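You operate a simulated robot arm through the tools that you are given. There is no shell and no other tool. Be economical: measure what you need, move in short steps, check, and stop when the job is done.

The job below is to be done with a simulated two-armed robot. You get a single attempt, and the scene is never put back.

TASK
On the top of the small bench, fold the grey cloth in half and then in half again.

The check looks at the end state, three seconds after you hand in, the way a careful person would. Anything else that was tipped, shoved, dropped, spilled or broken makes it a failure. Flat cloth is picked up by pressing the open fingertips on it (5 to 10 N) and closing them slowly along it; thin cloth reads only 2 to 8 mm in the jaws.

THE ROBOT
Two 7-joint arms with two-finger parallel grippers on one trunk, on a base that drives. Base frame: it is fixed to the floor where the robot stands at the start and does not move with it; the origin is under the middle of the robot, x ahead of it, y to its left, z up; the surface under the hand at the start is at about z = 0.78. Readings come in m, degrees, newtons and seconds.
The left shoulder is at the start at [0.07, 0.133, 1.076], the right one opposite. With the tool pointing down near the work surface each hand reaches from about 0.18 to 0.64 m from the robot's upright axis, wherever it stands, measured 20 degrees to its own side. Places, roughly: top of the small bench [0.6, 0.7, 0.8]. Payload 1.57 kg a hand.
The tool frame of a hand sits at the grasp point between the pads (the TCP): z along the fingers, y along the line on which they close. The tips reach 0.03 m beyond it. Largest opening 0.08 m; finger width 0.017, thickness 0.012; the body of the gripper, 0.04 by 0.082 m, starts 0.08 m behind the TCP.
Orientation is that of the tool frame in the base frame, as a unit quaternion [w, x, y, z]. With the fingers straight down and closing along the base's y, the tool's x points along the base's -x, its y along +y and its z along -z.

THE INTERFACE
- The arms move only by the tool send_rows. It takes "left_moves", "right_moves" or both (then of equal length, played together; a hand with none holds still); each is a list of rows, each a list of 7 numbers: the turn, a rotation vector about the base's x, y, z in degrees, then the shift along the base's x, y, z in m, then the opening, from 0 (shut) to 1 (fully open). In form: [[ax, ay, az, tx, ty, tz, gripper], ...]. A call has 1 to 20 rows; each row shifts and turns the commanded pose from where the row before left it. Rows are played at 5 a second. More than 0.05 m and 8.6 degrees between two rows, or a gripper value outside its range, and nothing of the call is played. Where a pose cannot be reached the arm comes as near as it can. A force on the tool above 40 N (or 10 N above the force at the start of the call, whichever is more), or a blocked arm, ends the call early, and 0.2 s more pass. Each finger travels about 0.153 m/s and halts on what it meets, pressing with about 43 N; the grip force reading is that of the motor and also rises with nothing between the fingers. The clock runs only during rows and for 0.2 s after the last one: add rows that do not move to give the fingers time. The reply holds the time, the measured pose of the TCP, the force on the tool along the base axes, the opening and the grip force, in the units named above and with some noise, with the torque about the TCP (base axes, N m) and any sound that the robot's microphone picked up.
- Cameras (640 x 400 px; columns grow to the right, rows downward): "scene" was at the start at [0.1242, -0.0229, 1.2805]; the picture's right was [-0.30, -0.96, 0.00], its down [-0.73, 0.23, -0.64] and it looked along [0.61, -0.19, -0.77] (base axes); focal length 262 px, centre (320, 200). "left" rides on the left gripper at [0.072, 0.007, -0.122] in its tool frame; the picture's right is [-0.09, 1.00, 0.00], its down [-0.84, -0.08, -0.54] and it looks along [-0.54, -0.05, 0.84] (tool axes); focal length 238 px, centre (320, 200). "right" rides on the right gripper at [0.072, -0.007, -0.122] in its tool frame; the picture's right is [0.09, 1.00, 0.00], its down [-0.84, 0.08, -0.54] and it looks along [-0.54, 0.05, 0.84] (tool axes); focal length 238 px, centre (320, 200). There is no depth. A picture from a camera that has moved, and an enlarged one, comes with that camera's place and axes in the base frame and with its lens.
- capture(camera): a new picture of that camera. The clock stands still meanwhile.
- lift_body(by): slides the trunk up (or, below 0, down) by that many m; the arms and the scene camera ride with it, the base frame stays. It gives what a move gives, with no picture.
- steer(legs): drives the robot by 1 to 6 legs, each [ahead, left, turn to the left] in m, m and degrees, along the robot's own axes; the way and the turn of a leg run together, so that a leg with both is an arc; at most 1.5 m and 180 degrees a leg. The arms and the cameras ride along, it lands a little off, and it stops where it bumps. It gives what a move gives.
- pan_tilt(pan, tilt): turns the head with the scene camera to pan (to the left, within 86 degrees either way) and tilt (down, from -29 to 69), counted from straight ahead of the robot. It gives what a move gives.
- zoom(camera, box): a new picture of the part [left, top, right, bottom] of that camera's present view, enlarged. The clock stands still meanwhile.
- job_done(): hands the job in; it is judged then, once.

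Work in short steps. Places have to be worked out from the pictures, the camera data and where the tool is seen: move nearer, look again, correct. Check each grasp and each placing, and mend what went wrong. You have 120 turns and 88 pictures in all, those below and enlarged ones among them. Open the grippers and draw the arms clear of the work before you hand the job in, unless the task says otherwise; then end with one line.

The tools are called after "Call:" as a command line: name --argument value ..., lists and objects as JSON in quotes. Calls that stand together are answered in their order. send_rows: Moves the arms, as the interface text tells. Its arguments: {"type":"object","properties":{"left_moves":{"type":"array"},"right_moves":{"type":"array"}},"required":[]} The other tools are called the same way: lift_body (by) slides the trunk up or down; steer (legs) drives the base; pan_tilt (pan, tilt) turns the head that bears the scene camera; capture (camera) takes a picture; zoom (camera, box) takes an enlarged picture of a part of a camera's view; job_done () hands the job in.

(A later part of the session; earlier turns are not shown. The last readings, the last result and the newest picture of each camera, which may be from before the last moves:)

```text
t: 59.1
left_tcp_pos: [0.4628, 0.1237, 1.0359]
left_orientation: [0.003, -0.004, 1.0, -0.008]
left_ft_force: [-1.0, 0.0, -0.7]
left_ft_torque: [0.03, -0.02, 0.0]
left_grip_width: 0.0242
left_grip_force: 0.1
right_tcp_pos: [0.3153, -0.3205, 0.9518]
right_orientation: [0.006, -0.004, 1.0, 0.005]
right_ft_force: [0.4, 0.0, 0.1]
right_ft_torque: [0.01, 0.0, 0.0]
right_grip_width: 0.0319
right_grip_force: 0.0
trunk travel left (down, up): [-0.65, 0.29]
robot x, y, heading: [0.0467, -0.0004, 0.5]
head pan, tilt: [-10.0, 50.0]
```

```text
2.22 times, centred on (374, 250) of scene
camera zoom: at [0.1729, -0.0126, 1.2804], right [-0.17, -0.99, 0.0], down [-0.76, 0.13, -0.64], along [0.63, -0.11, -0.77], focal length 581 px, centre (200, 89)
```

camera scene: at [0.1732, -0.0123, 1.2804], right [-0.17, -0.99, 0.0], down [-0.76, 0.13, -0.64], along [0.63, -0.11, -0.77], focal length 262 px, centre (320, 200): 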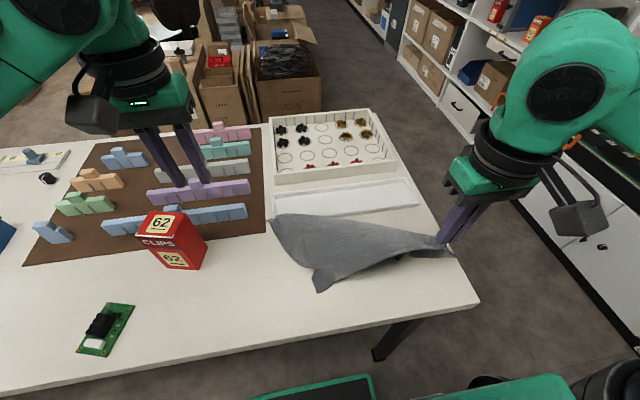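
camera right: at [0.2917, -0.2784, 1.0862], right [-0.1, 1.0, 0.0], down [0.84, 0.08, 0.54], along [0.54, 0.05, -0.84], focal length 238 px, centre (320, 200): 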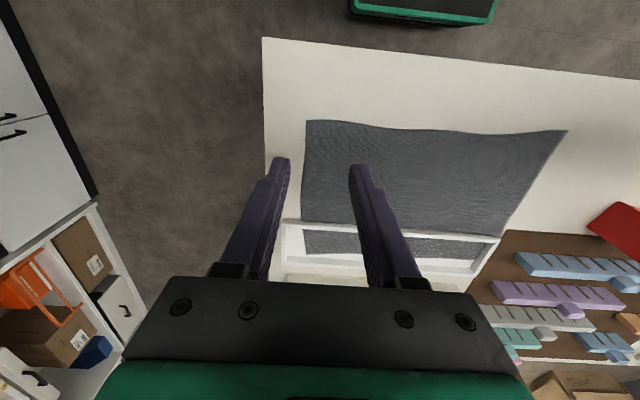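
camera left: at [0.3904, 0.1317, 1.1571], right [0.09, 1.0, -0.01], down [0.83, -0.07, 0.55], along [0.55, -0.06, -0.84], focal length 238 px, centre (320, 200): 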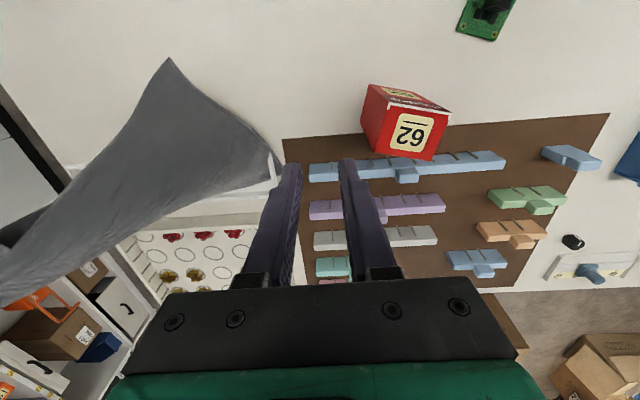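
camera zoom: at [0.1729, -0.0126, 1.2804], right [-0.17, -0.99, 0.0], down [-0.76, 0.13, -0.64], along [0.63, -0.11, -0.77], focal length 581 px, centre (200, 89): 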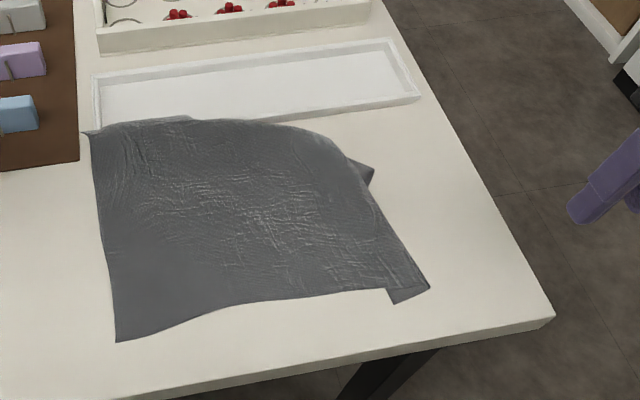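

The far-right corner tip pokes out from beneath at about (0.445, −0.235). I'll bring the right hand above it, closed, to press on it and drag it out; first a close look.

Call:
send_rows --right_moves '[[0, 0, 0, 0.03, 0.015, 0, 0.1], [0, 0, 0, 0.03, 0.015, 0, 0], [0, 0, 0, 0.035, 0.015, -0.02, 0], [0, 0, 0, 0.03, 0.015, -0.03, 0], [0, 0, 0, 0, 0.01, -0.03, 0], [0, 0, 0, 0, 0, 0, 0]]'

Call:
capture --camera "right"

```text
t: 60.5
left_tcp_pos: [0.4629, 0.1232, 1.0359]
left_orientation: [0.003, -0.003, 1.0, -0.008]
left_ft_force: [0.7, 0.8, -0.2]
left_ft_torque: [0.01, -0.01, 0.03]
left_grip_width: 0.0239
left_grip_force: 0.1
right_tcp_pos: [0.4379, -0.249, 0.8719]
right_orientation: [0.006, -0.003, 1.0, 0.004]
right_ft_force: [0.5, -0.6, 0.4]
right_ft_torque: [-0.02, 0.01, -0.01]
right_grip_width: 0.0002
right_grip_force: 21.0
trunk travel left (down, up): [-0.65, 0.29]
robot x, y, heading: [0.0487, 0.0007, -0.0]
head pan, tilt: [-10.0, 50.0]
```

```text
27 pictures are left
camera right: at [0.3658, -0.2559, 0.9941], right [-0.1, 1.0, 0.01], down [0.83, 0.08, 0.55], along [0.55, 0.06, -0.83], focal length 238 px, centre (320, 200)
```

right: 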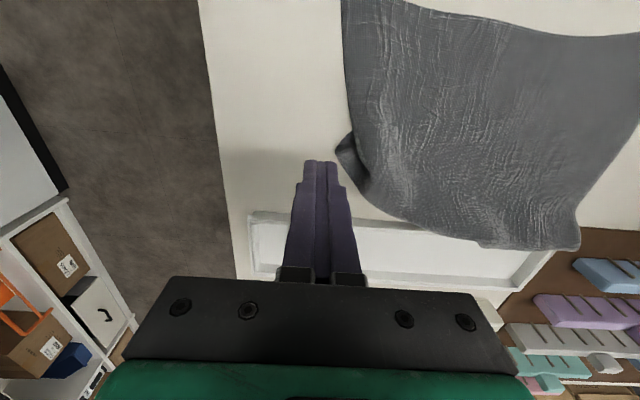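

Tip centre is about (0.455, −0.224). I'll press the closed fingertips there and drag outward (−y, slightly +x).

Call:
send_rows --right_moves '[[0, 0, 0, 0.009, 0.009, -0.02, 0], [0, 0, 0, 0.008, 0.01, -0.02, 0], [0, 0, 0, 0, 0, -0.015, 0], [0, 0, 0, 0, 0, -0.005, 0], [0, 0, 0, 0, 0, -0.0015, 0], [0, 0, 0, 0.002, -0.006, 0, 0], [0, 0, 0, 0.002, -0.006, 0, 0], [0, 0, 0, 0.002, -0.006, 0, 0], [0, 0, 0, 0.002, -0.006, 0, 0], [0, 0, 0, 0.002, -0.006, 0, 0], [0, 0, 0, 0, 0, 0, 0]]'

Call:
zoom --camera "right" --box '[200, 60, 520, 260]'

```text
t: 62.9
left_tcp_pos: [0.4624, 0.1225, 1.0361]
left_orientation: [0.003, -0.002, 1.0, -0.008]
left_ft_force: [0.7, 0.9, -0.3]
left_ft_torque: [0.02, -0.02, 0.0]
left_grip_width: 0.024
left_grip_force: 0.1
right_tcp_pos: [0.465, -0.2613, 0.8128]
right_orientation: [0.007, -0.003, 1.0, 0.004]
right_ft_force: [0.3, 0.1, 0.3]
right_ft_torque: [0.03, 0.02, 0.02]
right_grip_width: 0.0001
right_grip_force: 20.7
trunk travel left (down, up): [-0.65, 0.29]
robot x, y, heading: [0.0432, -0.0043, 0.1]
head pan, tilt: [-10.0, 50.0]
```

```text
2.00 times, centred on (360, 160) of right
camera zoom: at [0.3925, -0.2684, 0.9346], right [-0.1, 1.0, 0.01], down [0.83, 0.08, 0.55], along [0.55, 0.06, -0.83], focal length 477 px, centre (240, 280)
```

zoom: 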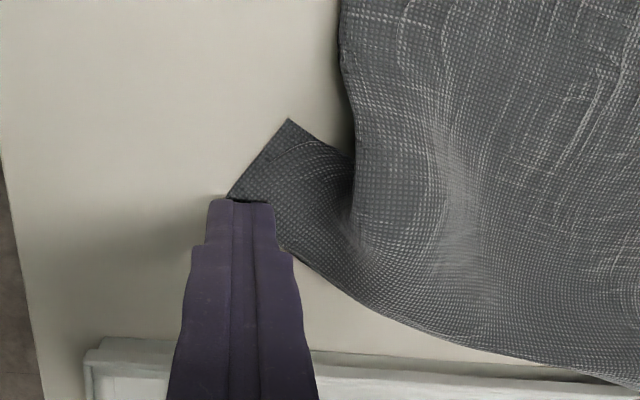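

The corner flap is now out. I'll press on the flap nearer its tip (0.446, −0.243) and drag toward +x/−y.

Call:
send_rows --right_moves '[[0, 0, 0, 0, 0, 0.012, 0], [0, 0, 0, -0.018, 0.018, 0, 0], [0, 0, 0, 0, 0, -0.01, 0], [0, 0, 0, 0, 0, -0.0035, 0], [0, 0, 0, 0.006, -0.004, 0, 0], [0, 0, 0, 0.006, -0.004, -0.0003, 0], [0, 0, 0, 0.006, -0.004, 0, 0], [0, 0, 0, 0.006, -0.004, -0.0003, 0], [0, 0, 0, 0.006, -0.004, 0, 0], [0, 0, 0, 0.006, -0.004, 0, 0], [0, 0, 0, 0.005, -0.004, 0, 0], [0, 0, 0, 0, 0, 0, 0]]'

Call:
zoom --camera "right" --box '[200, 40, 520, 240]'

```text
t: 65.5
left_tcp_pos: [0.4611, 0.1234, 1.036]
left_orientation: [0.005, -0.003, 1.0, -0.008]
left_ft_force: [0.5, 0.0, 0.4]
left_ft_torque: [-0.01, -0.01, -0.05]
left_grip_width: 0.0238
left_grip_force: 0.1
right_tcp_pos: [0.4877, -0.2684, 0.8133]
right_orientation: [0.008, -0.003, 1.0, 0.003]
right_ft_force: [-1.7, 3.6, 14.9]
right_ft_torque: [0.17, 0.0, 0.05]
right_grip_width: 0.0
right_grip_force: 21.6
trunk travel left (down, up): [-0.65, 0.29]
robot x, y, heading: [0.0446, 0.0033, 0.3]
head pan, tilt: [-10.0, 50.0]
```

```text
2.00 times, centred on (360, 140) of right
camera zoom: at [0.414, -0.2765, 0.9338], right [-0.1, 1.0, 0.01], down [0.83, 0.08, 0.56], along [0.55, 0.06, -0.83], focal length 477 px, centre (240, 320)
```

zoom: 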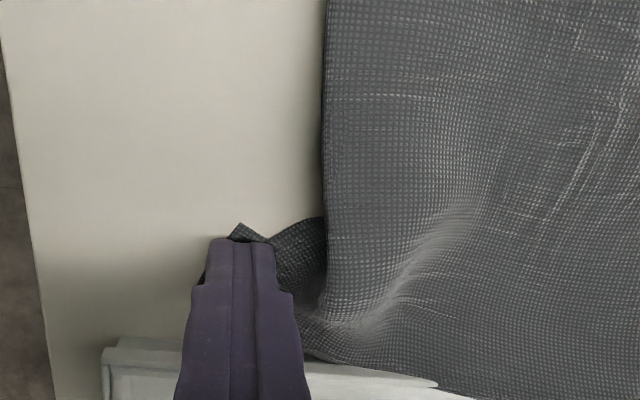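

Nearly unfolded. Continue dragging a bit: −y 2.5 cm, +x 1.2 cm (staying clear of the tray rim).

Call:
send_rows --right_moves '[[0, 0, 0, 0.003, -0.004, 0, 0], [0, 0, 0, 0.003, -0.004, 0, 0], [0, 0, 0, 0.003, -0.004, 0, 0], [0, 0, 0, 0.002, -0.004, 0, 0], [0, 0, 0, 0, -0.005, 0, 0], [0, 0, 0, 0, -0.004, 0, 0], [0, 0, 0, 0, 0, 0.03, 0], [0, 0, 0, -0.03, -0.02, 0.03, 0], [0, 0, 0, -0.03, -0.03, 0.02, 0], [0, 0, 0, -0.03, -0.03, 0.02, 0], [0, 0, 0, 0, 0, 0, 0]]'

Call:
zoom --camera "scene" --box '[230, 160, 518, 340]'

```text
t: 67.9
left_tcp_pos: [0.464, 0.1225, 1.035]
left_orientation: [0.003, -0.004, 1.0, -0.008]
left_ft_force: [0.0, 0.7, -0.8]
left_ft_torque: [0.0, 0.02, 0.03]
left_grip_width: 0.024
left_grip_force: 0.1
right_tcp_pos: [0.4083, -0.3763, 0.9115]
right_orientation: [0.007, -0.004, 1.0, 0.004]
right_ft_force: [-0.1, 0.8, -0.8]
right_ft_torque: [-0.01, 0.01, 0.0]
right_grip_width: 0.0
right_grip_force: 21.0
trunk travel left (down, up): [-0.65, 0.29]
robot x, y, heading: [0.0453, 0.0024, 0.2]
head pan, tilt: [-10.0, 50.0]
```

```text
2.22 times, centred on (374, 250) of scene
camera zoom: at [0.1735, -0.0128, 1.2803], right [-0.17, -0.99, 0.0], down [-0.76, 0.13, -0.64], along [0.63, -0.11, -0.77], focal length 581 px, centre (200, 89)
```

zoom: 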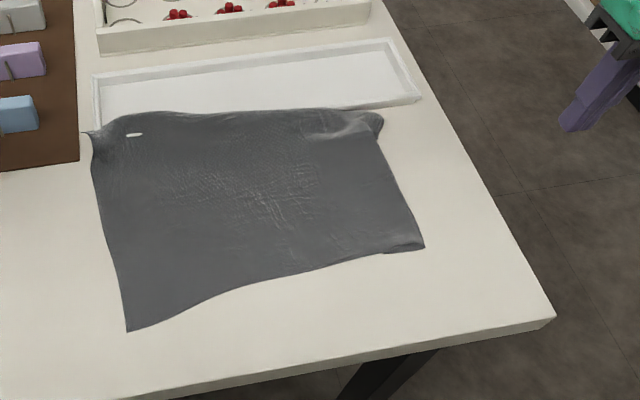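

The cloth is nearly flat again, but its far edge touches the tray rim. I'll press both closed hands on it around x 0.44 and drag it ~4 cm toward me while spreading slightly.

Call:
send_rows --left_moves '[[0, 0, 0, -0.005, -0.03, -0.03, 0], [0, 0, 0, -0.005, -0.03, -0.035, 0], [0, 0, 0, -0.005, -0.03, -0.035, 0], [0, 0, 0, -0.005, -0.025, -0.035, 0], [0, 0, 0, 0, -0.01, -0.035, 0], [0, 0, 0, 0, 0, -0.035, 0], [0, 0, 0, 0, 0, -0.012, 0], [0, 0, 0, 0, 0, 0, 0]]' --right_moves '[[0, 0, 0, 0.008, 0.04, 0, 0], [0, 0, 0, 0.008, 0.04, 0, 0], [0, 0, 0, 0.008, 0.04, -0.01, 0], [0, 0, 0, 0.008, 0.03, -0.02, 0], [0, 0, 0, 0, 0, -0.02, 0], [0, 0, 0, 0, 0, -0.03, 0], [0, 0, 0, 0, 0, -0.013, 0], [0, 0, 0, 0, 0, 0, 0]]'

```text
t: 69.7
left_tcp_pos: [0.4422, -0.0017, 0.82]
left_orientation: [0.004, -0.003, 1.0, -0.007]
left_ft_force: [-0.4, 0.8, -0.2]
left_ft_torque: [0.01, -0.04, 0.0]
left_grip_width: 0.0001
left_grip_force: 20.9
right_tcp_pos: [0.4393, -0.2266, 0.8177]
right_orientation: [0.006, -0.002, 1.0, 0.003]
right_ft_force: [0.3, 0.3, 0.8]
right_ft_torque: [0.0, -0.01, 0.01]
right_grip_width: 0.0
right_grip_force: 21.3
trunk travel left (down, up): [-0.65, 0.29]
robot x, y, heading: [0.047, -0.0046, 0.2]
head pan, tilt: [-10.0, 50.0]
```

Lower to a light press (~8 N) and drag.

Call:
send_rows --left_moves '[[0, 0, 0, 0, 0, -0.007, 0], [0, 0, 0, 0, 0, -0.0018, 0], [0, 0, 0, -0.005, 0.002, 0, 0], [0, 0, 0, -0.005, 0.002, 0, 0], [0, 0, 0, -0.005, 0.002, 0, 0], [0, 0, 0, -0.005, 0.002, 0, 0], [0, 0, 0, -0.005, 0.002, 0, 0], [0, 0, 0, -0.005, 0.002, 0, 0], [0, 0, 0, -0.005, 0.002, 0, 0], [0, 0, 0, -0.005, 0.002, 0, 0], [0, 0, 0, 0, 0, 0, 0]]' --right_moves '[[0, 0, 0, 0, 0, -0.005, 0], [0, 0, 0, 0, 0, -0.0018, 0], [0, 0, 0, -0.005, -0.003, 0, 0], [0, 0, 0, -0.005, -0.003, 0, 0], [0, 0, 0, -0.005, -0.003, 0, 0], [0, 0, 0, -0.005, -0.003, 0, 0], [0, 0, 0, -0.005, -0.003, 0, 0], [0, 0, 0, -0.005, -0.003, 0, 0], [0, 0, 0, -0.005, -0.003, 0, 0], [0, 0, 0, -0.005, -0.003, 0, 0], [0, 0, 0, 0, 0, 0, 0]]'

Call:
capture --camera "scene"

```text
t: 72.1
left_tcp_pos: [0.4051, 0.0148, 0.8124]
left_orientation: [0.006, -0.003, 1.0, -0.007]
left_ft_force: [15.9, -8.5, 26.1]
left_ft_torque: [-0.05, -0.36, -0.06]
left_grip_width: 0.0
left_grip_force: 21.7
right_tcp_pos: [0.4009, -0.2487, 0.8116]
right_orientation: [0.007, -0.003, 1.0, 0.004]
right_ft_force: [3.1, 9.2, 11.7]
right_ft_torque: [0.31, -0.07, -0.08]
right_grip_width: 0.0
right_grip_force: 21.1
trunk travel left (down, up): [-0.65, 0.29]
robot x, y, heading: [0.0468, 0.0013, 0.1]
head pan, tilt: [-10.0, 50.0]
```

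```text
23 pictures are left
camera scene: at [0.1721, -0.012, 1.2808], right [-0.17, -0.99, 0.0], down [-0.75, 0.13, -0.64], along [0.63, -0.11, -0.77], focal length 262 px, centre (320, 200)
```

scene: 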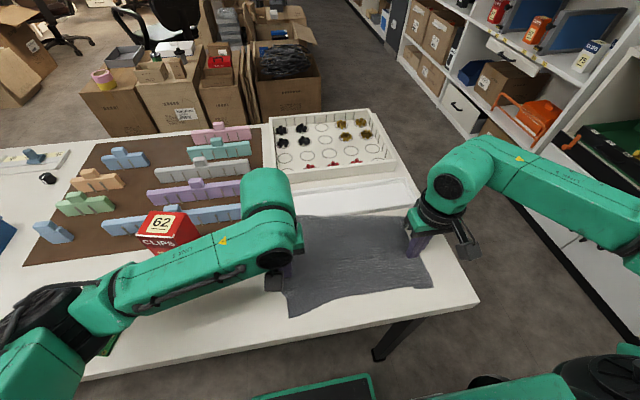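

The cloth moved well and is taut. I'll lift both hands clear and check its outline.

Call:
send_rows --left_moves '[[0, 0, 0, 0, 0, 0.02, 0], [0, 0, 0, 0, 0.02, 0.04, 0], [0, 0, 0, -0.02, 0.03, 0.03, 0.3], [0, 0, 0, -0.02, 0.03, 0.03, 0.9], [0, 0, 0, 0, 0.02, 0.02, 0.9]]' --right_moves '[[0, 0, 0, 0, 0, 0.02, 0], [0, 0, 0, 0, -0.02, 0.04, 0], [0, 0, 0, -0.01, -0.03, 0.03, 0.3], [0, 0, 0, -0.01, -0.03, 0.03, 0.9], [0, 0, 0, 0, -0.02, 0.02, 0.9]]'

Call:
zoom --camera "scene" --box '[230, 160, 518, 340]'

```text
t: 73.3
left_tcp_pos: [0.3619, 0.115, 0.9513]
left_orientation: [0.003, -0.003, 1.0, -0.006]
left_ft_force: [-0.6, 0.4, 0.0]
left_ft_torque: [0.0, 0.02, 0.01]
left_grip_width: 0.0721
left_grip_force: 0.0
right_tcp_pos: [0.3823, -0.3487, 0.9535]
right_orientation: [0.005, -0.003, 1.0, 0.004]
right_ft_force: [-0.4, -0.3, 0.3]
right_ft_torque: [-0.03, -0.03, -0.02]
right_grip_width: 0.0721
right_grip_force: 0.1
trunk travel left (down, up): [-0.65, 0.29]
robot x, y, heading: [0.0432, -0.0039, 0.3]
head pan, tilt: [-10.0, 50.0]
```

```text
2.22 times, centred on (374, 250) of scene
camera zoom: at [0.1725, -0.0128, 1.2804], right [-0.17, -0.99, 0.0], down [-0.75, 0.13, -0.64], along [0.63, -0.11, -0.77], focal length 581 px, centre (200, 89)
```

zoom: 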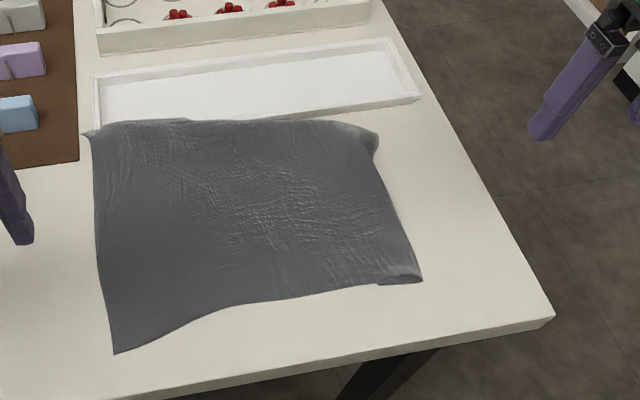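

The cloth lies flat enough, x 0.32–0.54, y −0.25–0.04. First fold: near edge over to the far edge. Bringing both hands, jaws wide, over the near edge.

Call:
send_rows --left_moves '[[0, 0, 0, 0, -0.03, -0.02, 0.9], [0, 0, 0, 0, -0.03, -0.03, 0.9], [0, 0, 0, -0.005, -0.03, -0.03, 0.9], [0, 0, 0, 0, -0.025, -0.03, 0.9], [0, 0, 0, 0, 0, -0.02, 0.9], [0, 0, 0, 0, 0, -0.006, 0.9], [0, 0, 0, 0, 0, 0, 0.9]]' --right_moves '[[0, 0, 0, -0.01, 0.04, -0.02, 0.9], [0, 0, 0, -0.01, 0.04, -0.03, 0.9], [0, 0, 0, -0.01, 0.04, -0.03, 0.9], [0, 0, 0, 0, 0.024, -0.03, 0.9], [0, 0, 0, 0, 0, -0.02, 0.9], [0, 0, 0, 0, 0, -0.009, 0.9], [0, 0, 0, 0, 0, 0, 0.9]]'

Call:
zoom --camera "left" --box '[160, 60, 480, 260]'

Call:
zoom --camera "right" --box '[160, 60, 480, 260]'

```text
refused: row 2 steps farther than a row can; nothing moved
```

```text
2.00 times, centred on (320, 160) of left
camera zoom: at [0.2903, 0.1231, 1.0725], right [0.09, 1.0, -0.01], down [0.83, -0.07, 0.55], along [0.55, -0.06, -0.84], focal length 477 px, centre (320, 280)
```

zoom: 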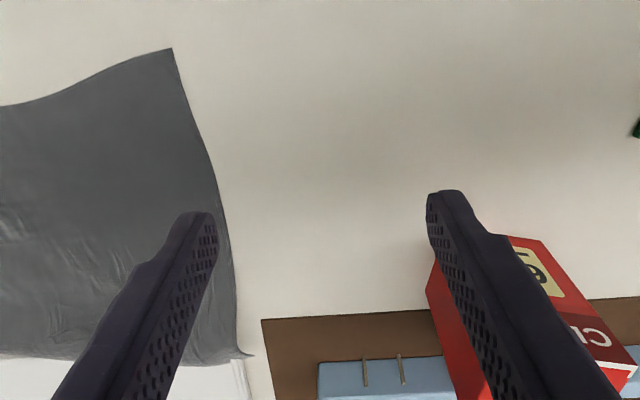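

```text
2.00 times, centred on (320, 160) of right
camera zoom: at [0.309, -0.3571, 1.0743], right [-0.1, 0.99, 0.01], down [0.83, 0.08, 0.55], along [0.55, 0.06, -0.83], focal length 477 px, centre (320, 280)
```

zoom: 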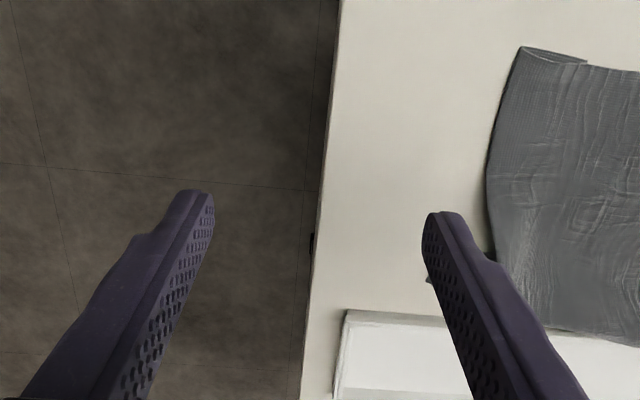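

A row was slightly too long. Resending with shorter steps.

Call:
send_rows --left_moves '[[0, 0, 0, 0, -0.03, -0.02, 0.9], [0, 0, 0, 0, -0.03, -0.025, 0.9], [0, 0, 0, -0.005, -0.03, -0.025, 0.9], [0, 0, 0, 0, -0.025, -0.03, 0.9], [0, 0, 0, 0, 0, -0.03, 0.9], [0, 0, 0, 0, 0, -0.008, 0.9], [0, 0, 0, 0, 0, 0, 0.9]]' --right_moves '[[0, 0, 0, -0.01, 0.036, -0.02, 0.9], [0, 0, 0, -0.01, 0.036, -0.025, 0.9], [0, 0, 0, -0.01, 0.036, -0.025, 0.9], [0, 0, 0, 0, 0.036, -0.03, 0.9], [0, 0, 0, 0, 0, -0.03, 0.9], [0, 0, 0, 0, 0, -0.01, 0.9], [0, 0, 0, 0, 0, 0, 0.9]]'

```text
t: 74.9
left_tcp_pos: [0.3575, -0.0014, 0.8123]
left_orientation: [0.005, -0.002, 1.0, -0.007]
left_ft_force: [-0.1, 0.4, 1.8]
left_ft_torque: [0.07, 0.0, 0.01]
left_grip_width: 0.0718
left_grip_force: 0.0
right_tcp_pos: [0.3503, -0.2051, 0.8124]
right_orientation: [0.007, -0.003, 1.0, 0.005]
right_ft_force: [-0.3, 0.1, 7.5]
right_ft_torque: [-0.26, 0.04, -0.01]
right_grip_width: 0.0719
right_grip_force: 0.0
trunk travel left (down, up): [-0.65, 0.29]
robot x, y, heading: [0.0438, -0.0019, 0.2]
head pan, tilt: [-10.0, 50.0]
```

Contact on both. Press ~1 mm more and close in slow steps.

Call:
send_rows --left_moves '[[0, 0, 0, 0, 0, -0.0016, 0.9], [0, 0, 0, 0, 0, 0, 0.84], [0, 0, 0, 0, 0, 0, 0.78], [0, 0, 0, 0, 0, 0, 0.72], [0, 0, 0, 0, 0, 0, 0.66], [0, 0, 0, 0, 0, 0, 0.6], [0, 0, 0, 0, 0, 0, 0.54], [0, 0, 0, 0, 0, 0, 0.48], [0, 0, 0, 0, 0, 0.0005, 0.42], [0, 0, 0, 0, 0, 0, 0.36], [0, 0, 0, 0, 0, 0, 0.3], [0, 0, 0, 0, 0, 0, 0.24], [0, 0, 0, 0, 0, 0, 0.18], [0, 0, 0, 0, 0, 0, 0.12], [0, 0, 0, 0, 0, 0, 0.06], [0, 0, 0, 0, 0, 0, 0], [0, 0, 0, 0, 0, 0, 0]]' --right_moves '[[0, 0, 0, 0, 0, -0.001, 0.9], [0, 0, 0, 0, 0, 0, 0.84], [0, 0, 0, 0, 0, 0, 0.78], [0, 0, 0, 0, 0, 0, 0.72], [0, 0, 0, 0, 0, 0, 0.66], [0, 0, 0, 0, 0, 0, 0.6], [0, 0, 0, 0, 0, 0, 0.54], [0, 0, 0, 0, 0, 0, 0.48], [0, 0, 0, 0, 0, 0, 0.42], [0, 0, 0, 0, 0, 0, 0.36], [0, 0, 0, 0, 0, 0, 0.3], [0, 0, 0, 0, 0, 0, 0.24], [0, 0, 0, 0, 0, 0, 0.18], [0, 0, 0, 0, 0, 0, 0.12], [0, 0, 0, 0, 0, 0, 0.06], [0, 0, 0, 0, 0, 0, 0], [0, 0, 0, 0, 0, 0, 0]]'

```text
t: 78.5
left_tcp_pos: [0.3558, 0.0018, 0.813]
left_orientation: [0.004, -0.003, 1.0, -0.007]
left_ft_force: [0.3, 0.1, 0.7]
left_ft_torque: [0.03, 0.01, -0.02]
left_grip_width: 0.0
left_grip_force: 21.1
right_tcp_pos: [0.3493, -0.2038, 0.8111]
right_orientation: [0.008, -0.003, 1.0, 0.003]
right_ft_force: [-0.2, 4.4, 25.0]
right_ft_torque: [0.01, 0.0, 0.02]
right_grip_width: 0.0082
right_grip_force: 26.6
trunk travel left (down, up): [-0.65, 0.29]
robot x, y, heading: [0.0472, 0.0026, 0.3]
head pan, tilt: [-10.0, 50.0]
```

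The right has it (8.2 mm); the left missed. I'll lift and open the left and look for a ridge.

Call:
send_rows --left_moves '[[0, 0, 0, 0, 0, 0.015, 0], [0, 0, 0, 0, 0, 0.01, 0.5], [0, 0, 0, 0, 0, 0, 0.9], [0, 0, 0, 0, 0, 0, 0.9]]'

Call:
zoom --camera "left" --box '[160, 60, 480, 260]'

```text
t: 79.5
left_tcp_pos: [0.3554, -0.0005, 0.8366]
left_orientation: [0.005, -0.002, 1.0, -0.008]
left_ft_force: [0.0, -0.1, 0.3]
left_ft_torque: [-0.01, -0.01, 0.01]
left_grip_width: 0.0719
left_grip_force: 0.0
right_tcp_pos: [0.3486, -0.2046, 0.8103]
right_orientation: [0.008, -0.003, 1.0, 0.004]
right_ft_force: [-1.2, 5.7, 26.0]
right_ft_torque: [0.0, -0.02, 0.01]
right_grip_width: 0.0078
right_grip_force: 26.5
trunk travel left (down, up): [-0.65, 0.29]
robot x, y, heading: [0.0454, 0.0, -0.1]
head pan, tilt: [-10.0, 50.0]
```

```text
2.00 times, centred on (320, 160) of left
camera zoom: at [0.2828, 0.0098, 0.9586], right [0.09, 1.0, -0.02], down [0.83, -0.06, 0.55], along [0.55, -0.06, -0.83], focal length 477 px, centre (320, 280)
```

zoom: 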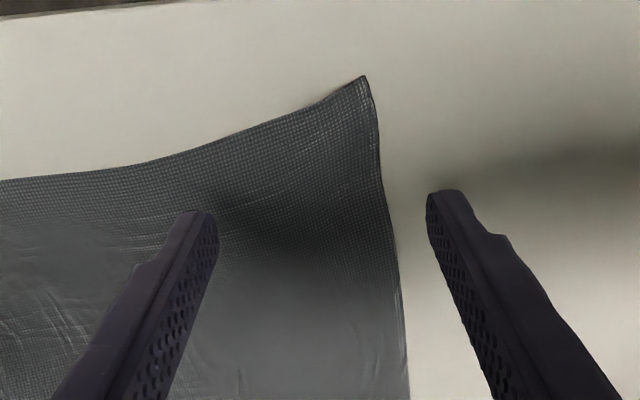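

No ridge; the outer finger was standing too far outside. I'll recentre to (0.347, −0.012), press a bit harder and close again.

Call:
send_rows --left_moves '[[0, 0, 0, -0.008, -0.0115, 0, 0.9], [0, 0, 0, 0, 0, -0.014, 0.9], [0, 0, 0, 0, 0, -0.0105, 0.9], [0, 0, 0, 0, 0, -0.002, 0.9], [0, 0, 0, 0, 0, 0, 0.84], [0, 0, 0, 0, 0, 0, 0.79], [0, 0, 0, 0, 0, 0, 0.74], [0, 0, 0, 0, 0, 0, 0.69], [0, 0, 0, 0, 0, 0, 0.64], [0, 0, 0, 0, 0, 0, 0.59], [0, 0, 0, 0, 0, 0, 0.54], [0, 0, 0, 0, 0, 0, 0.48]]'

Call:
send_rows --left_moves '[[0, 0, 0, 0, 0, 0, 0.43], [0, 0, 0, 0, 0, 0, 0.38], [0, 0, 0, 0, 0, 0, 0.33], [0, 0, 0, 0, 0, 0, 0.28], [0, 0, 0, 0, 0, 0, 0.22], [0, 0, 0, 0, 0, 0, 0.16], [0, 0, 0, 0, 0, 0, 0.1], [0, 0, 0, 0, 0, 0, 0.05], [0, 0, 0, 0, 0, 0, 0], [0, 0, 0, 0, 0, 0, 0]]'

```text
t: 82.1
left_tcp_pos: [0.3474, -0.0124, 0.8106]
left_orientation: [0.006, -0.002, 1.0, -0.009]
left_ft_force: [0.3, -1.1, 17.4]
left_ft_torque: [0.2, -0.15, -0.08]
left_grip_width: 0.0367
left_grip_force: 0.1
right_tcp_pos: [0.3476, -0.2059, 0.812]
right_orientation: [0.008, -0.004, 1.0, 0.004]
right_ft_force: [2.6, 4.1, 22.7]
right_ft_torque: [0.01, -0.09, -0.01]
right_grip_width: 0.007
right_grip_force: 26.4
trunk travel left (down, up): [-0.65, 0.29]
robot x, y, heading: [0.0435, -0.0009, 0.2]
head pan, tilt: [-10.0, 50.0]
```

```text
t: 84.3
left_tcp_pos: [0.347, -0.0117, 0.811]
left_orientation: [0.006, -0.002, 1.0, -0.008]
left_ft_force: [1.4, -5.3, 16.6]
left_ft_torque: [-0.18, 0.0, -0.05]
left_grip_width: 0.008
left_grip_force: 26.2
right_tcp_pos: [0.3485, -0.2049, 0.8115]
right_orientation: [0.009, -0.003, 1.0, 0.003]
right_ft_force: [1.7, 6.2, 23.8]
right_ft_torque: [0.08, -0.04, 0.05]
right_grip_width: 0.0074
right_grip_force: 26.7
trunk travel left (down, up): [-0.65, 0.29]
robot x, y, heading: [0.0482, 0.0011, 0.0]
head pan, tilt: [-10.0, 50.0]
```

Both grips hold (8.0 and 7.4 mm). Now the fold: an arc up 7 cm and over to x≈0.497, down to just above the lower layer.

Call:
send_rows --left_moves '[[0, 0, 0, 0, 0, 0.015, 0], [0, 0, 0, 0.01, 0, 0.02, 0], [0, 0, 0, 0.015, 0, 0.018, 0], [0, 0, 0, 0.02, 0, 0.012, 0], [0, 0, 0, 0.02, 0, 0.005, 0], [0, 0, 0, 0.02, 0, -0.003, 0], [0, 0, 0, 0.02, 0, -0.012, 0], [0, 0, 0, 0.018, 0, -0.018, 0], [0, 0, 0, 0.014, 0, -0.017, 0], [0, 0, 0, 0.012, 0, -0.01, 0], [0, 0, 0, 0, 0, 0, 0]]' --right_moves '[[0, 0, 0, 0, 0, 0.015, 0], [0, 0, 0, 0.01, 0, 0.02, 0], [0, 0, 0, 0.015, 0, 0.018, 0], [0, 0, 0, 0.02, 0, 0.012, 0], [0, 0, 0, 0.02, 0, 0.005, 0], [0, 0, 0, 0.02, 0, -0.003, 0], [0, 0, 0, 0.02, 0, -0.012, 0], [0, 0, 0, 0.018, 0, -0.018, 0], [0, 0, 0, 0.014, 0, -0.017, 0], [0, 0, 0, 0.01, 0, -0.01, 0], [0, 0, 0, 0, 0, 0, 0]]'

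Call:
zoom --camera "scene" --box '[230, 140, 486, 300]'

```text
t: 86.7
left_tcp_pos: [0.4946, -0.0124, 0.8212]
left_orientation: [0.005, -0.001, 1.0, -0.007]
left_ft_force: [-3.7, -8.4, 2.1]
left_ft_torque: [-0.28, 0.06, -0.12]
left_grip_width: 0.0041
left_grip_force: 25.2
right_tcp_pos: [0.4937, -0.2081, 0.8216]
right_orientation: [0.007, -0.004, 1.0, 0.004]
right_ft_force: [-12.5, 9.2, 6.5]
right_ft_torque: [0.21, 0.25, 0.08]
right_grip_width: 0.0039
right_grip_force: 25.1
trunk travel left (down, up): [-0.65, 0.29]
robot x, y, heading: [0.0445, -0.003, 0.1]
head pan, tilt: [-10.0, 50.0]
```

```text
2.50 times, centred on (358, 220) of scene
camera zoom: at [0.1677, -0.0126, 1.281], right [-0.17, -0.99, 0.0], down [-0.75, 0.13, -0.65], along [0.64, -0.11, -0.76], focal length 654 px, centre (225, 150)
```

zoom: 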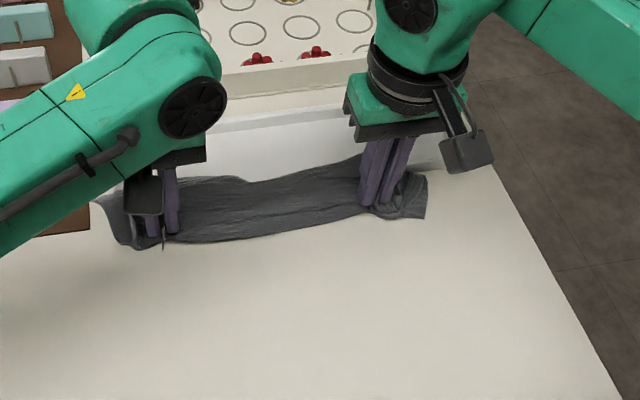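

The cloth looks narrower than expected, with some drag on the hands. I'll release, lift clear, and look properly.

Call:
send_rows --left_moves '[[0, 0, 0, 0, 0, 0, 0.12], [0, 0, 0, 0, 0, 0, 0.25], [0, 0, 0, 0, 0, 0.025, 0.25], [0, 0, 0, 0, 0, 0.04, 0.25], [0, 0, 0, -0.02, 0.03, 0.03, 0.25], [0, 0, 0, -0.02, 0.035, 0.02, 0.25], [0, 0, 0, -0.02, 0.035, 0.02, 0.25], [0, 0, 0, 0, 0, 0, 0.25]]' --right_moves '[[0, 0, 0, 0, 0, 0, 0.12], [0, 0, 0, 0, 0, 0, 0.25], [0, 0, 0, 0, 0, 0.025, 0.25], [0, 0, 0, 0, 0, 0.04, 0.25], [0, 0, 0, -0.02, -0.03, 0.03, 0.25], [0, 0, 0, -0.02, -0.035, 0.02, 0.25], [0, 0, 0, -0.02, -0.035, 0.02, 0.25], [0, 0, 0, 0, 0, 0, 0.25]]'

Call:
zoom --camera "scene" --box '[230, 140, 486, 300]'

```text
t: 88.5
left_tcp_pos: [0.4394, 0.0852, 0.9556]
left_orientation: [0.002, -0.003, 1.0, -0.006]
left_ft_force: [0.2, 0.0, -0.2]
left_ft_torque: [0.04, 0.03, 0.03]
left_grip_width: 0.02
left_grip_force: 0.0
right_tcp_pos: [0.4367, -0.3055, 0.9559]
right_orientation: [0.005, -0.003, 1.0, 0.004]
right_ft_force: [0.8, 0.2, -0.1]
right_ft_torque: [0.01, 0.04, -0.02]
right_grip_width: 0.02
right_grip_force: 0.2
trunk travel left (down, up): [-0.65, 0.29]
robot x, y, heading: [0.0435, -0.0025, 0.2]
head pan, tilt: [-10.0, 50.0]
```

```text
2.50 times, centred on (358, 220) of scene
camera zoom: at [0.174, -0.0134, 1.2803], right [-0.17, -0.99, 0.0], down [-0.76, 0.13, -0.64], along [0.63, -0.11, -0.77], focal length 654 px, centre (225, 150)
```

zoom: 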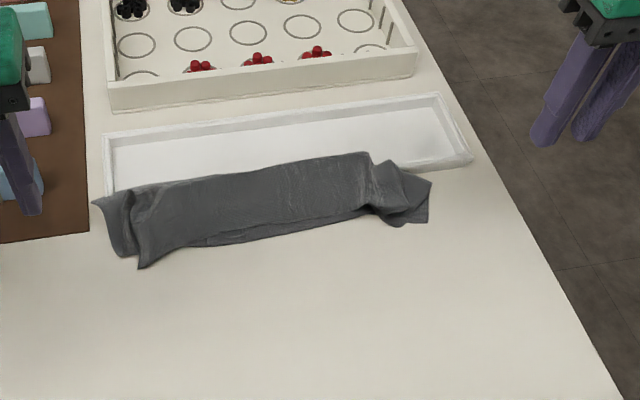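

I need to understand the layering; one tight zoom on the cloth.

Call:
zoom --camera "scene" --box '[260, 190, 412, 285]'

```text
4.21 times, centred on (336, 238) of scene
camera zoom: at [0.174, -0.0134, 1.2803], right [-0.17, -0.99, 0.0], down [-0.76, 0.13, -0.64], along [0.63, -0.11, -0.77], focal length 1101 px, centre (253, 42)
```

zoom: 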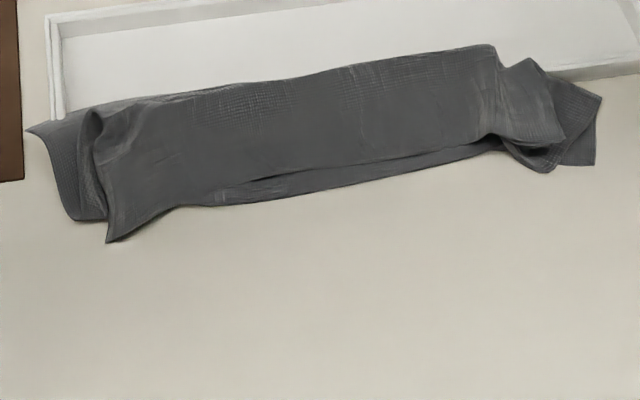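

It's become a Z (three layers): the near edge sprang back toward me because the arc was too low. I'll unfold it by pressing closed fingertips on the top layer near its front edge and dragging it back toward me.

Call:
send_rows --left_moves '[[0, 0, 0, 0.013, -0.028, -0.02, 0], [0, 0, 0, 0.013, -0.028, -0.03, 0], [0, 0, 0, 0.013, -0.026, -0.03, 0], [0, 0, 0, 0, 0, -0.03, 0], [0, 0, 0, 0, 0, -0.02, 0], [0, 0, 0, 0, 0, -0.006, 0], [0, 0, 0, 0, 0, 0, 0]]' --right_moves '[[0, 0, 0, 0.018, 0.038, -0.02, 0], [0, 0, 0, 0.018, 0.038, -0.02, 0], [0, 0, 0, 0.018, 0.038, -0.02, 0], [0, 0, 0, 0, 0.006, -0.03, 0], [0, 0, 0, 0, 0, -0.03, 0], [0, 0, 0, 0, 0, -0.016, 0], [0, 0, 0, 0, 0, 0, 0]]'

```text
t: 90.1
left_tcp_pos: [0.477, 0.0065, 0.8191]
left_orientation: [0.004, -0.003, 1.0, -0.007]
left_ft_force: [0.6, 0.0, 0.6]
left_ft_torque: [0.03, -0.03, -0.02]
left_grip_width: 0.0
left_grip_force: 21.7
right_tcp_pos: [0.4902, -0.1855, 0.8191]
right_orientation: [0.006, -0.003, 1.0, 0.004]
right_ft_force: [0.5, 0.6, 0.6]
right_ft_torque: [0.02, -0.03, 0.03]
right_grip_width: 0.0
right_grip_force: 21.8
trunk travel left (down, up): [-0.65, 0.29]
robot x, y, heading: [0.046, -0.0013, 0.3]
head pan, tilt: [-10.0, 50.0]
```

Not in contact yet; lower 4.5 mm then drag back 12 cm slowly.

Call:
send_rows --left_moves '[[0, 0, 0, 0, 0, -0.003, 0], [0, 0, 0, 0, 0, -0.002, 0], [0, 0, 0, -0.008, 0, 0, 0], [0, 0, 0, -0.008, 0, 0, 0], [0, 0, 0, -0.008, 0, 0, 0], [0, 0, 0, -0.008, 0, -0.0005, 0], [0, 0, 0, -0.008, 0, -0.0005, 0], [0, 0, 0, -0.008, 0, -0.0005, 0], [0, 0, 0, -0.008, 0, -0.0005, 0], [0, 0, 0, -0.008, 0, -0.0005, 0], [0, 0, 0, -0.008, 0, 0, 0], [0, 0, 0, -0.008, 0, 0, 0], [0, 0, 0, -0.008, 0, 0, 0], [0, 0, 0, -0.008, 0, 0, 0], [0, 0, 0, 0, 0, 0, 0]]' --right_moves '[[0, 0, 0, 0, 0, -0.003, 0], [0, 0, 0, 0, 0, -0.002, 0], [0, 0, 0, -0.008, 0, 0, 0], [0, 0, 0, -0.008, 0, 0, 0], [0, 0, 0, -0.008, 0, 0, 0], [0, 0, 0, -0.008, 0, -0.0005, 0], [0, 0, 0, -0.008, 0, -0.0005, 0], [0, 0, 0, -0.008, 0, -0.0005, 0], [0, 0, 0, -0.008, 0, -0.0005, 0], [0, 0, 0, -0.008, 0, -0.0005, 0], [0, 0, 0, -0.008, 0, 0, 0], [0, 0, 0, -0.008, 0, 0, 0], [0, 0, 0, -0.008, 0, 0, 0], [0, 0, 0, -0.008, 0, 0, 0], [0, 0, 0, 0, 0, 0, 0]]'

Call:
zoom --camera "scene" --box '[230, 150, 486, 310]'

```text
t: 93.3
left_tcp_pos: [0.3808, 0.0056, 0.8126]
left_orientation: [0.004, -0.002, 1.0, -0.007]
left_ft_force: [0.8, 1.3, 7.4]
left_ft_torque: [0.11, -0.04, -0.01]
left_grip_width: 0.0
left_grip_force: 21.3
right_tcp_pos: [0.395, -0.1859, 0.8129]
right_orientation: [0.005, -0.003, 1.0, 0.004]
right_ft_force: [0.2, 0.3, 1.8]
right_ft_torque: [0.01, -0.02, 0.01]
right_grip_width: 0.0
right_grip_force: 21.3
trunk travel left (down, up): [-0.65, 0.29]
robot x, y, heading: [0.0443, -0.002, 0.2]
head pan, tilt: [-10.0, 50.0]
```

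```text
2.50 times, centred on (358, 230) of scene
camera zoom: at [0.1716, -0.0125, 1.2805], right [-0.17, -0.99, 0.0], down [-0.75, 0.13, -0.64], along [0.63, -0.11, -0.77], focal length 654 px, centre (225, 125)
```

zoom: 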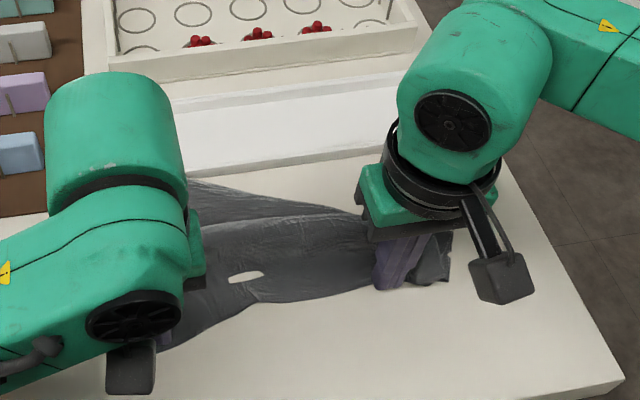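

The cloth came back off the tray and partly unfolded. I'll lift clear and look again.

Call:
send_rows --left_moves '[[0, 0, 0, 0, 0, 0.03, 0], [0, 0, 0, 0, 0.03, 0.035, 0], [0, 0, 0, 0, 0.035, 0.03, 0], [0, 0, 0, 0, 0.035, 0.02, 0], [0, 0, 0, 0, 0.03, 0, 0]]' --right_moves '[[0, 0, 0, 0, 0, 0.03, 0], [0, 0, 0, 0, -0.03, 0.035, 0], [0, 0, 0, 0, -0.035, 0.03, 0], [0, 0, 0, 0, -0.035, 0.02, 0], [0, 0, 0, 0, -0.03, 0, 0]]'

Call:
zoom --camera "scene" --box '[250, 170, 474, 310]'

```text
t: 94.5
left_tcp_pos: [0.3798, 0.1358, 0.9259]
left_orientation: [0.004, -0.003, 1.0, -0.007]
left_ft_force: [-0.3, 0.5, 0.0]
left_ft_torque: [0.01, 0.0, -0.03]
left_grip_width: 0.0
left_grip_force: 21.7
right_tcp_pos: [0.3966, -0.3157, 0.9284]
right_orientation: [0.007, -0.003, 1.0, 0.005]
right_ft_force: [-0.1, 0.1, -0.4]
right_ft_torque: [0.0, 0.02, 0.0]
right_grip_width: 0.0001
right_grip_force: 21.0
trunk travel left (down, up): [-0.65, 0.29]
robot x, y, heading: [0.0443, 0.0009, 0.2]
head pan, tilt: [-10.0, 50.0]
```

```text
2.86 times, centred on (362, 240) of scene
camera zoom: at [0.1714, -0.0125, 1.2806], right [-0.17, -0.99, 0.0], down [-0.75, 0.13, -0.64], along [0.63, -0.11, -0.77], focal length 747 px, centre (200, 86)
```

zoom: 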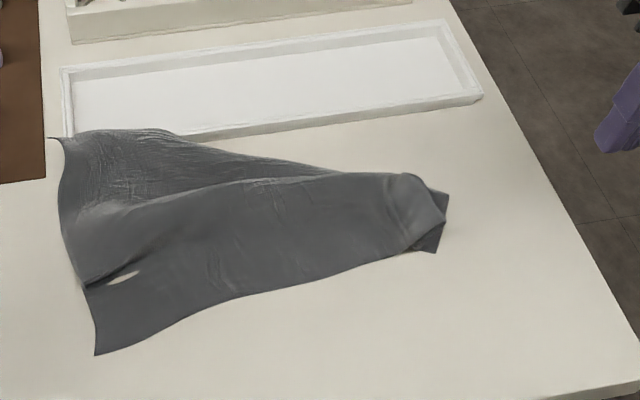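

Left part is almost open; the right part is still Z-folded. I'll pin the rear layer with the left fingertips at (0.505, −0.05) and drag the right front margin back toward me with the right.

Call:
send_rows --left_moves '[[0, 0, 0, 0.03, -0.038, 0, 0], [0, 0, 0, 0.03, -0.038, 0, 0], [0, 0, 0, 0.03, -0.038, 0, 0], [0, 0, 0, 0.03, -0.038, -0.01, 0], [0, 0, 0, 0.005, -0.034, -0.03, 0], [0, 0, 0, 0, 0, -0.04, 0], [0, 0, 0, 0, 0, -0.025, 0], [0, 0, 0, 0, 0, -0.006, 0], [0, 0, 0, 0, 0, -0.003, 0], [0, 0, 0, 0, 0, 0, 0]]' --right_moves '[[0, 0, 0, 0.005, 0.03, 0, 0], [0, 0, 0, 0.005, 0.03, 0, 0], [0, 0, 0, 0.005, 0.033, 0, 0], [0, 0, 0, 0, 0.033, -0.01, 0], [0, 0, 0, 0, 0, -0.03, 0], [0, 0, 0, 0, 0, -0.04, 0], [0, 0, 0, 0, 0, -0.025, 0], [0, 0, 0, 0, 0, -0.006, 0], [0, 0, 0, 0, 0, -0.002, 0], [0, 0, 0, 0, 0, 0, 0]]'

```text
t: 96.7
left_tcp_pos: [0.5069, -0.0495, 0.8119]
left_orientation: [0.003, -0.003, 1.0, -0.008]
left_ft_force: [-0.2, -0.6, 1.1]
left_ft_torque: [-0.02, -0.03, 0.0]
left_grip_width: 0.0
left_grip_force: 21.4
right_tcp_pos: [0.4104, -0.1907, 0.8137]
right_orientation: [0.006, -0.004, 1.0, 0.004]
right_ft_force: [0.7, 0.6, 2.1]
right_ft_torque: [-0.01, -0.03, 0.01]
right_grip_width: 0.0
right_grip_force: 21.3
trunk travel left (down, up): [-0.65, 0.29]
robot x, y, heading: [0.0452, -0.0001, 0.2]
head pan, tilt: [-10.0, 50.0]
```

Call:
send_rows --left_moves '[[0, 0, 0, 0, 0, -0.001, 0], [0, 0, 0, 0, 0, 0, 0], [0, 0, 0, 0, 0, 0, 0], [0, 0, 0, 0, 0, 0, 0], [0, 0, 0, 0, 0, 0, 0], [0, 0, 0, 0, 0, 0, 0], [0, 0, 0, 0, 0, 0, 0], [0, 0, 0, 0, 0, 0, 0], [0, 0, 0, 0, 0, 0, 0], [0, 0, 0, 0, 0, 0, 0], [0, 0, 0, 0, 0, 0, 0]]' --right_moves '[[0, 0, 0, 0, 0, -0.001, 0], [0, 0, 0, -0.008, 0, -0.0002, 0], [0, 0, 0, -0.008, 0, -0.0002, 0], [0, 0, 0, -0.008, -0.001, -0.0003, 0], [0, 0, 0, -0.008, -0.002, -0.0003, 0], [0, 0, 0, -0.008, -0.002, -0.0003, 0], [0, 0, 0, -0.008, -0.002, 0, 0], [0, 0, 0, -0.008, -0.002, 0, 0], [0, 0, 0, -0.008, -0.002, 0, 0], [0, 0, 0, -0.006, -0.002, 0, 0], [0, 0, 0, 0, 0, 0, 0]]'

Call:
zoom --camera "scene" --box '[250, 170, 474, 310]'

```text
t: 99.1
left_tcp_pos: [0.5041, -0.0508, 0.8117]
left_orientation: [0.004, -0.003, 1.0, -0.007]
left_ft_force: [-0.3, -0.4, 5.1]
left_ft_torque: [0.03, -0.02, 0.02]
left_grip_width: 0.0
left_grip_force: 20.8
right_tcp_pos: [0.3402, -0.2029, 0.8117]
right_orientation: [0.007, -0.002, 1.0, 0.004]
right_ft_force: [0.7, -0.1, 1.5]
right_ft_torque: [0.05, -0.04, -0.03]
right_grip_width: 0.0
right_grip_force: 21.1
trunk travel left (down, up): [-0.65, 0.29]
robot x, y, heading: [0.0453, -0.0019, 0.1]
head pan, tilt: [-10.0, 50.0]
```

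```text
2.86 times, centred on (362, 240) of scene
camera zoom: at [0.1716, -0.0128, 1.2806], right [-0.17, -0.99, 0.0], down [-0.75, 0.13, -0.64], along [0.63, -0.11, -0.77], focal length 747 px, centre (200, 86)
```

zoom: 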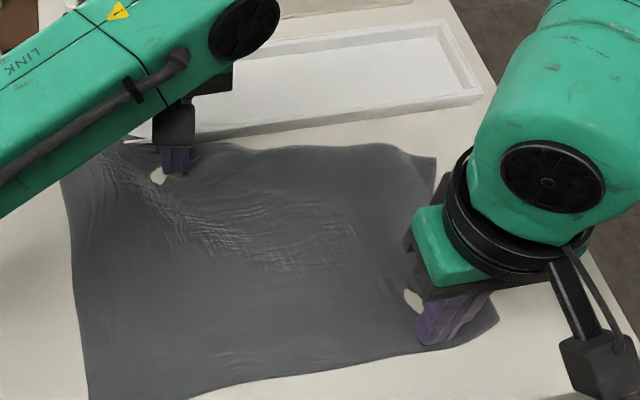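

The cloth is fully spread again — dragging works very well. To gain clearance from the tray I'll now drag with both hands together 3 cm toward me, then lift off.

Call:
send_rows --left_moves '[[0, 0, 0, 0, 0, -0.0006, 0], [0, 0, 0, -0.006, 0, 0, 0], [0, 0, 0, -0.006, 0, 0, 0], [0, 0, 0, -0.006, 0, 0, 0], [0, 0, 0, -0.006, 0, 0, 0], [0, 0, 0, -0.006, 0, 0, 0], [0, 0, 0, 0, 0, 0.03, 0], [0, 0, 0, -0.03, 0.02, 0.03, 0.5], [0, 0, 0, -0.03, 0.025, 0.02, 0.9], [0, 0, 0, -0.03, 0.02, 0.02, 0.9], [0, 0, 0, -0.02, 0.02, 0, 0.9]]' --right_moves '[[0, 0, 0, 0, 0, -0.0016, 0], [0, 0, 0, -0.005, -0.001, 0, 0], [0, 0, 0, -0.005, -0.001, 0, 0], [0, 0, 0, -0.005, -0.001, 0, 0], [0, 0, 0, -0.005, -0.001, 0, 0], [0, 0, 0, -0.005, -0.001, 0, 0], [0, 0, 0, 0, 0, 0.03, 0], [0, 0, 0, 0, -0.03, 0.03, 0.5], [0, 0, 0, 0.01, -0.03, 0.02, 0.9], [0, 0, 0, 0.01, -0.02, 0.02, 0.9], [0, 0, 0, 0.01, -0.02, 0, 0.9]]'

Call:
capture --camera "scene"

```text
t: 100.3
left_tcp_pos: [0.4816, -0.0492, 0.8122]
left_orientation: [0.006, -0.003, 1.0, -0.007]
left_ft_force: [1.8, 2.4, 4.4]
left_ft_torque: [0.13, -0.09, -0.03]
left_grip_width: 0.0
left_grip_force: 21.4
right_tcp_pos: [0.3209, -0.2049, 0.8113]
right_orientation: [0.01, -0.004, 1.0, 0.007]
right_ft_force: [-0.4, 3.1, 19.6]
right_ft_torque: [0.06, 0.09, -0.01]
right_grip_width: 0.0001
right_grip_force: 21.6
trunk travel left (down, up): [-0.65, 0.29]
robot x, y, heading: [0.0489, -0.002, 0.1]
head pan, tilt: [-10.0, 50.0]
stopped in row 6 (right hand): the force on the tool passed its limit at 41 N (the readings are from after the stop); the commanded pose is now the measured one
```

```text
12 pictures are left
camera scene: at [0.1704, -0.0112, 1.2805], right [-0.17, -0.99, 0.0], down [-0.75, 0.13, -0.64], along [0.63, -0.11, -0.76], focal length 262 px, centre (320, 200)
```

scene: 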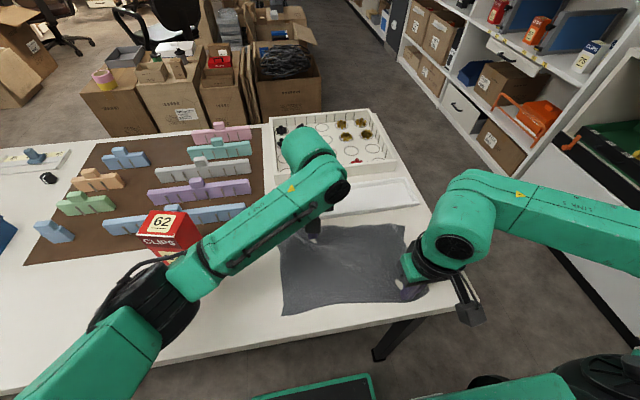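

Moved back about 2.5 cm. The near edge is now at x≈0.325, side edges y≈0.03 and −0.25. I'll lift, open wide, and set both hands on the near edge to pinch.

Call:
send_rows --left_moves '[[0, 0, 0, 0, 0, 0.03, 0], [0, 0, 0, -0.02, 0.01, 0.03, 0.3], [0, 0, 0, -0.035, 0.015, 0, 0.6], [0, 0, 0, -0.035, 0.014, 0, 0.9], [0, 0, 0, -0.035, 0, 0, 0.9], [0, 0, 0, -0.0135, 0, -0.025, 0.9], [0, 0, 0, 0, 0, -0.025, 0.9], [0, 0, 0, 0, 0, -0.01, 0.9], [0, 0, 0, 0, 0, 0, 0.9]]' --right_moves '[[0, 0, 0, 0, 0, 0.03, 0], [0, 0, 0, 0.01, -0.004, 0.03, 0.3], [0, 0, 0, 0.01, -0.004, 0, 0.6], [0, 0, 0, 0, 0, 0, 0.9], [0, 0, 0, 0, 0, 0, 0.9], [0, 0, 0, 0, 0, -0.025, 0.9], [0, 0, 0, 0, 0, -0.025, 0.9], [0, 0, 0, 0, 0, -0.009, 0.9], [0, 0, 0, 0, 0, 0, 0.9]]'

```text
t: 102.3
left_tcp_pos: [0.3428, -0.0109, 0.8118]
left_orientation: [0.007, -0.004, 1.0, -0.007]
left_ft_force: [2.7, 0.9, 28.7]
left_ft_torque: [1.27, 0.04, -0.15]
left_grip_width: 0.0723
left_grip_force: 0.1
right_tcp_pos: [0.3387, -0.2145, 0.8126]
right_orientation: [0.01, -0.003, 1.0, 0.005]
right_ft_force: [0.1, 0.0, -0.2]
right_ft_torque: [0.0, -0.04, 0.01]
right_grip_width: 0.072
right_grip_force: 0.1
trunk travel left (down, up): [-0.65, 0.29]
robot x, y, heading: [0.0479, -0.0018, 0.1]
head pan, tilt: [-10.0, 50.0]
```

Left presses 29 N, too strong; ease it by 1 mm. Right lowers 1.8 mm. Then close slowly.

Call:
send_rows --left_moves '[[0, 0, 0, 0, 0, 0.001, 0.9], [0, 0, 0, 0, 0, 0, 0.84], [0, 0, 0, 0, 0, 0, 0.78], [0, 0, 0, 0, 0, 0, 0.72], [0, 0, 0, 0, 0, 0, 0.66], [0, 0, 0, 0, 0, 0, 0.6], [0, 0, 0, 0, 0, 0, 0.54], [0, 0, 0, 0, 0, 0, 0.48], [0, 0, 0, 0, 0, 0, 0.43], [0, 0, 0, 0, 0, 0, 0.38], [0, 0, 0, 0, 0, 0, 0.32], [0, 0, 0, 0, 0, 0, 0.26], [0, 0, 0, 0, 0, 0, 0.2], [0, 0, 0, 0, 0, 0, 0.14], [0, 0, 0, 0, 0, 0, 0.08], [0, 0, 0, 0, 0, 0, 0], [0, 0, 0, 0, 0, 0, 0]]' --right_moves '[[0, 0, 0, 0, 0, -0.0022, 0.9], [0, 0, 0, 0, 0, 0, 0.84], [0, 0, 0, 0, 0, 0, 0.78], [0, 0, 0, 0, 0, 0, 0.72], [0, 0, 0, 0, 0, 0, 0.66], [0, 0, 0, 0, 0, 0, 0.6], [0, 0, 0, 0, 0, 0, 0.54], [0, 0, 0, 0, 0, 0, 0.48], [0, 0, 0, 0, 0, 0, 0.43], [0, 0, 0, 0, 0, 0, 0.38], [0, 0, 0, 0, 0, 0, 0.32], [0, 0, 0, 0, 0, 0, 0.26], [0, 0, 0, 0, 0, 0, 0.2], [0, 0, 0, 0, 0, 0, 0.14], [0, 0, 0, 0, 0, 0, 0.08], [0, 0, 0, 0, 0, 0, 0], [0, 0, 0, 0, 0, 0, 0]]'

```text
t: 103.9
left_tcp_pos: [0.3417, -0.0104, 0.8115]
left_orientation: [0.006, -0.004, 1.0, -0.006]
left_ft_force: [0.1, 1.5, 8.7]
left_ft_torque: [0.32, 0.05, -0.02]
left_grip_width: 0.0447
left_grip_force: 0.9
right_tcp_pos: [0.3394, -0.2136, 0.8106]
right_orientation: [0.012, -0.004, 1.0, 0.006]
right_ft_force: [-5.4, 1.7, 24.7]
right_ft_torque: [0.73, 0.26, 0.14]
right_grip_width: 0.0451
right_grip_force: 1.1
trunk travel left (down, up): [-0.65, 0.29]
robot x, y, heading: [0.0497, -0.0001, 0.3]
head pan, tilt: [-10.0, 50.0]
stopped in row 7 (right hand): the force on the tool passed its limit at 44 N (the readings are from after the stop); the commanded pose is now the measured one
```

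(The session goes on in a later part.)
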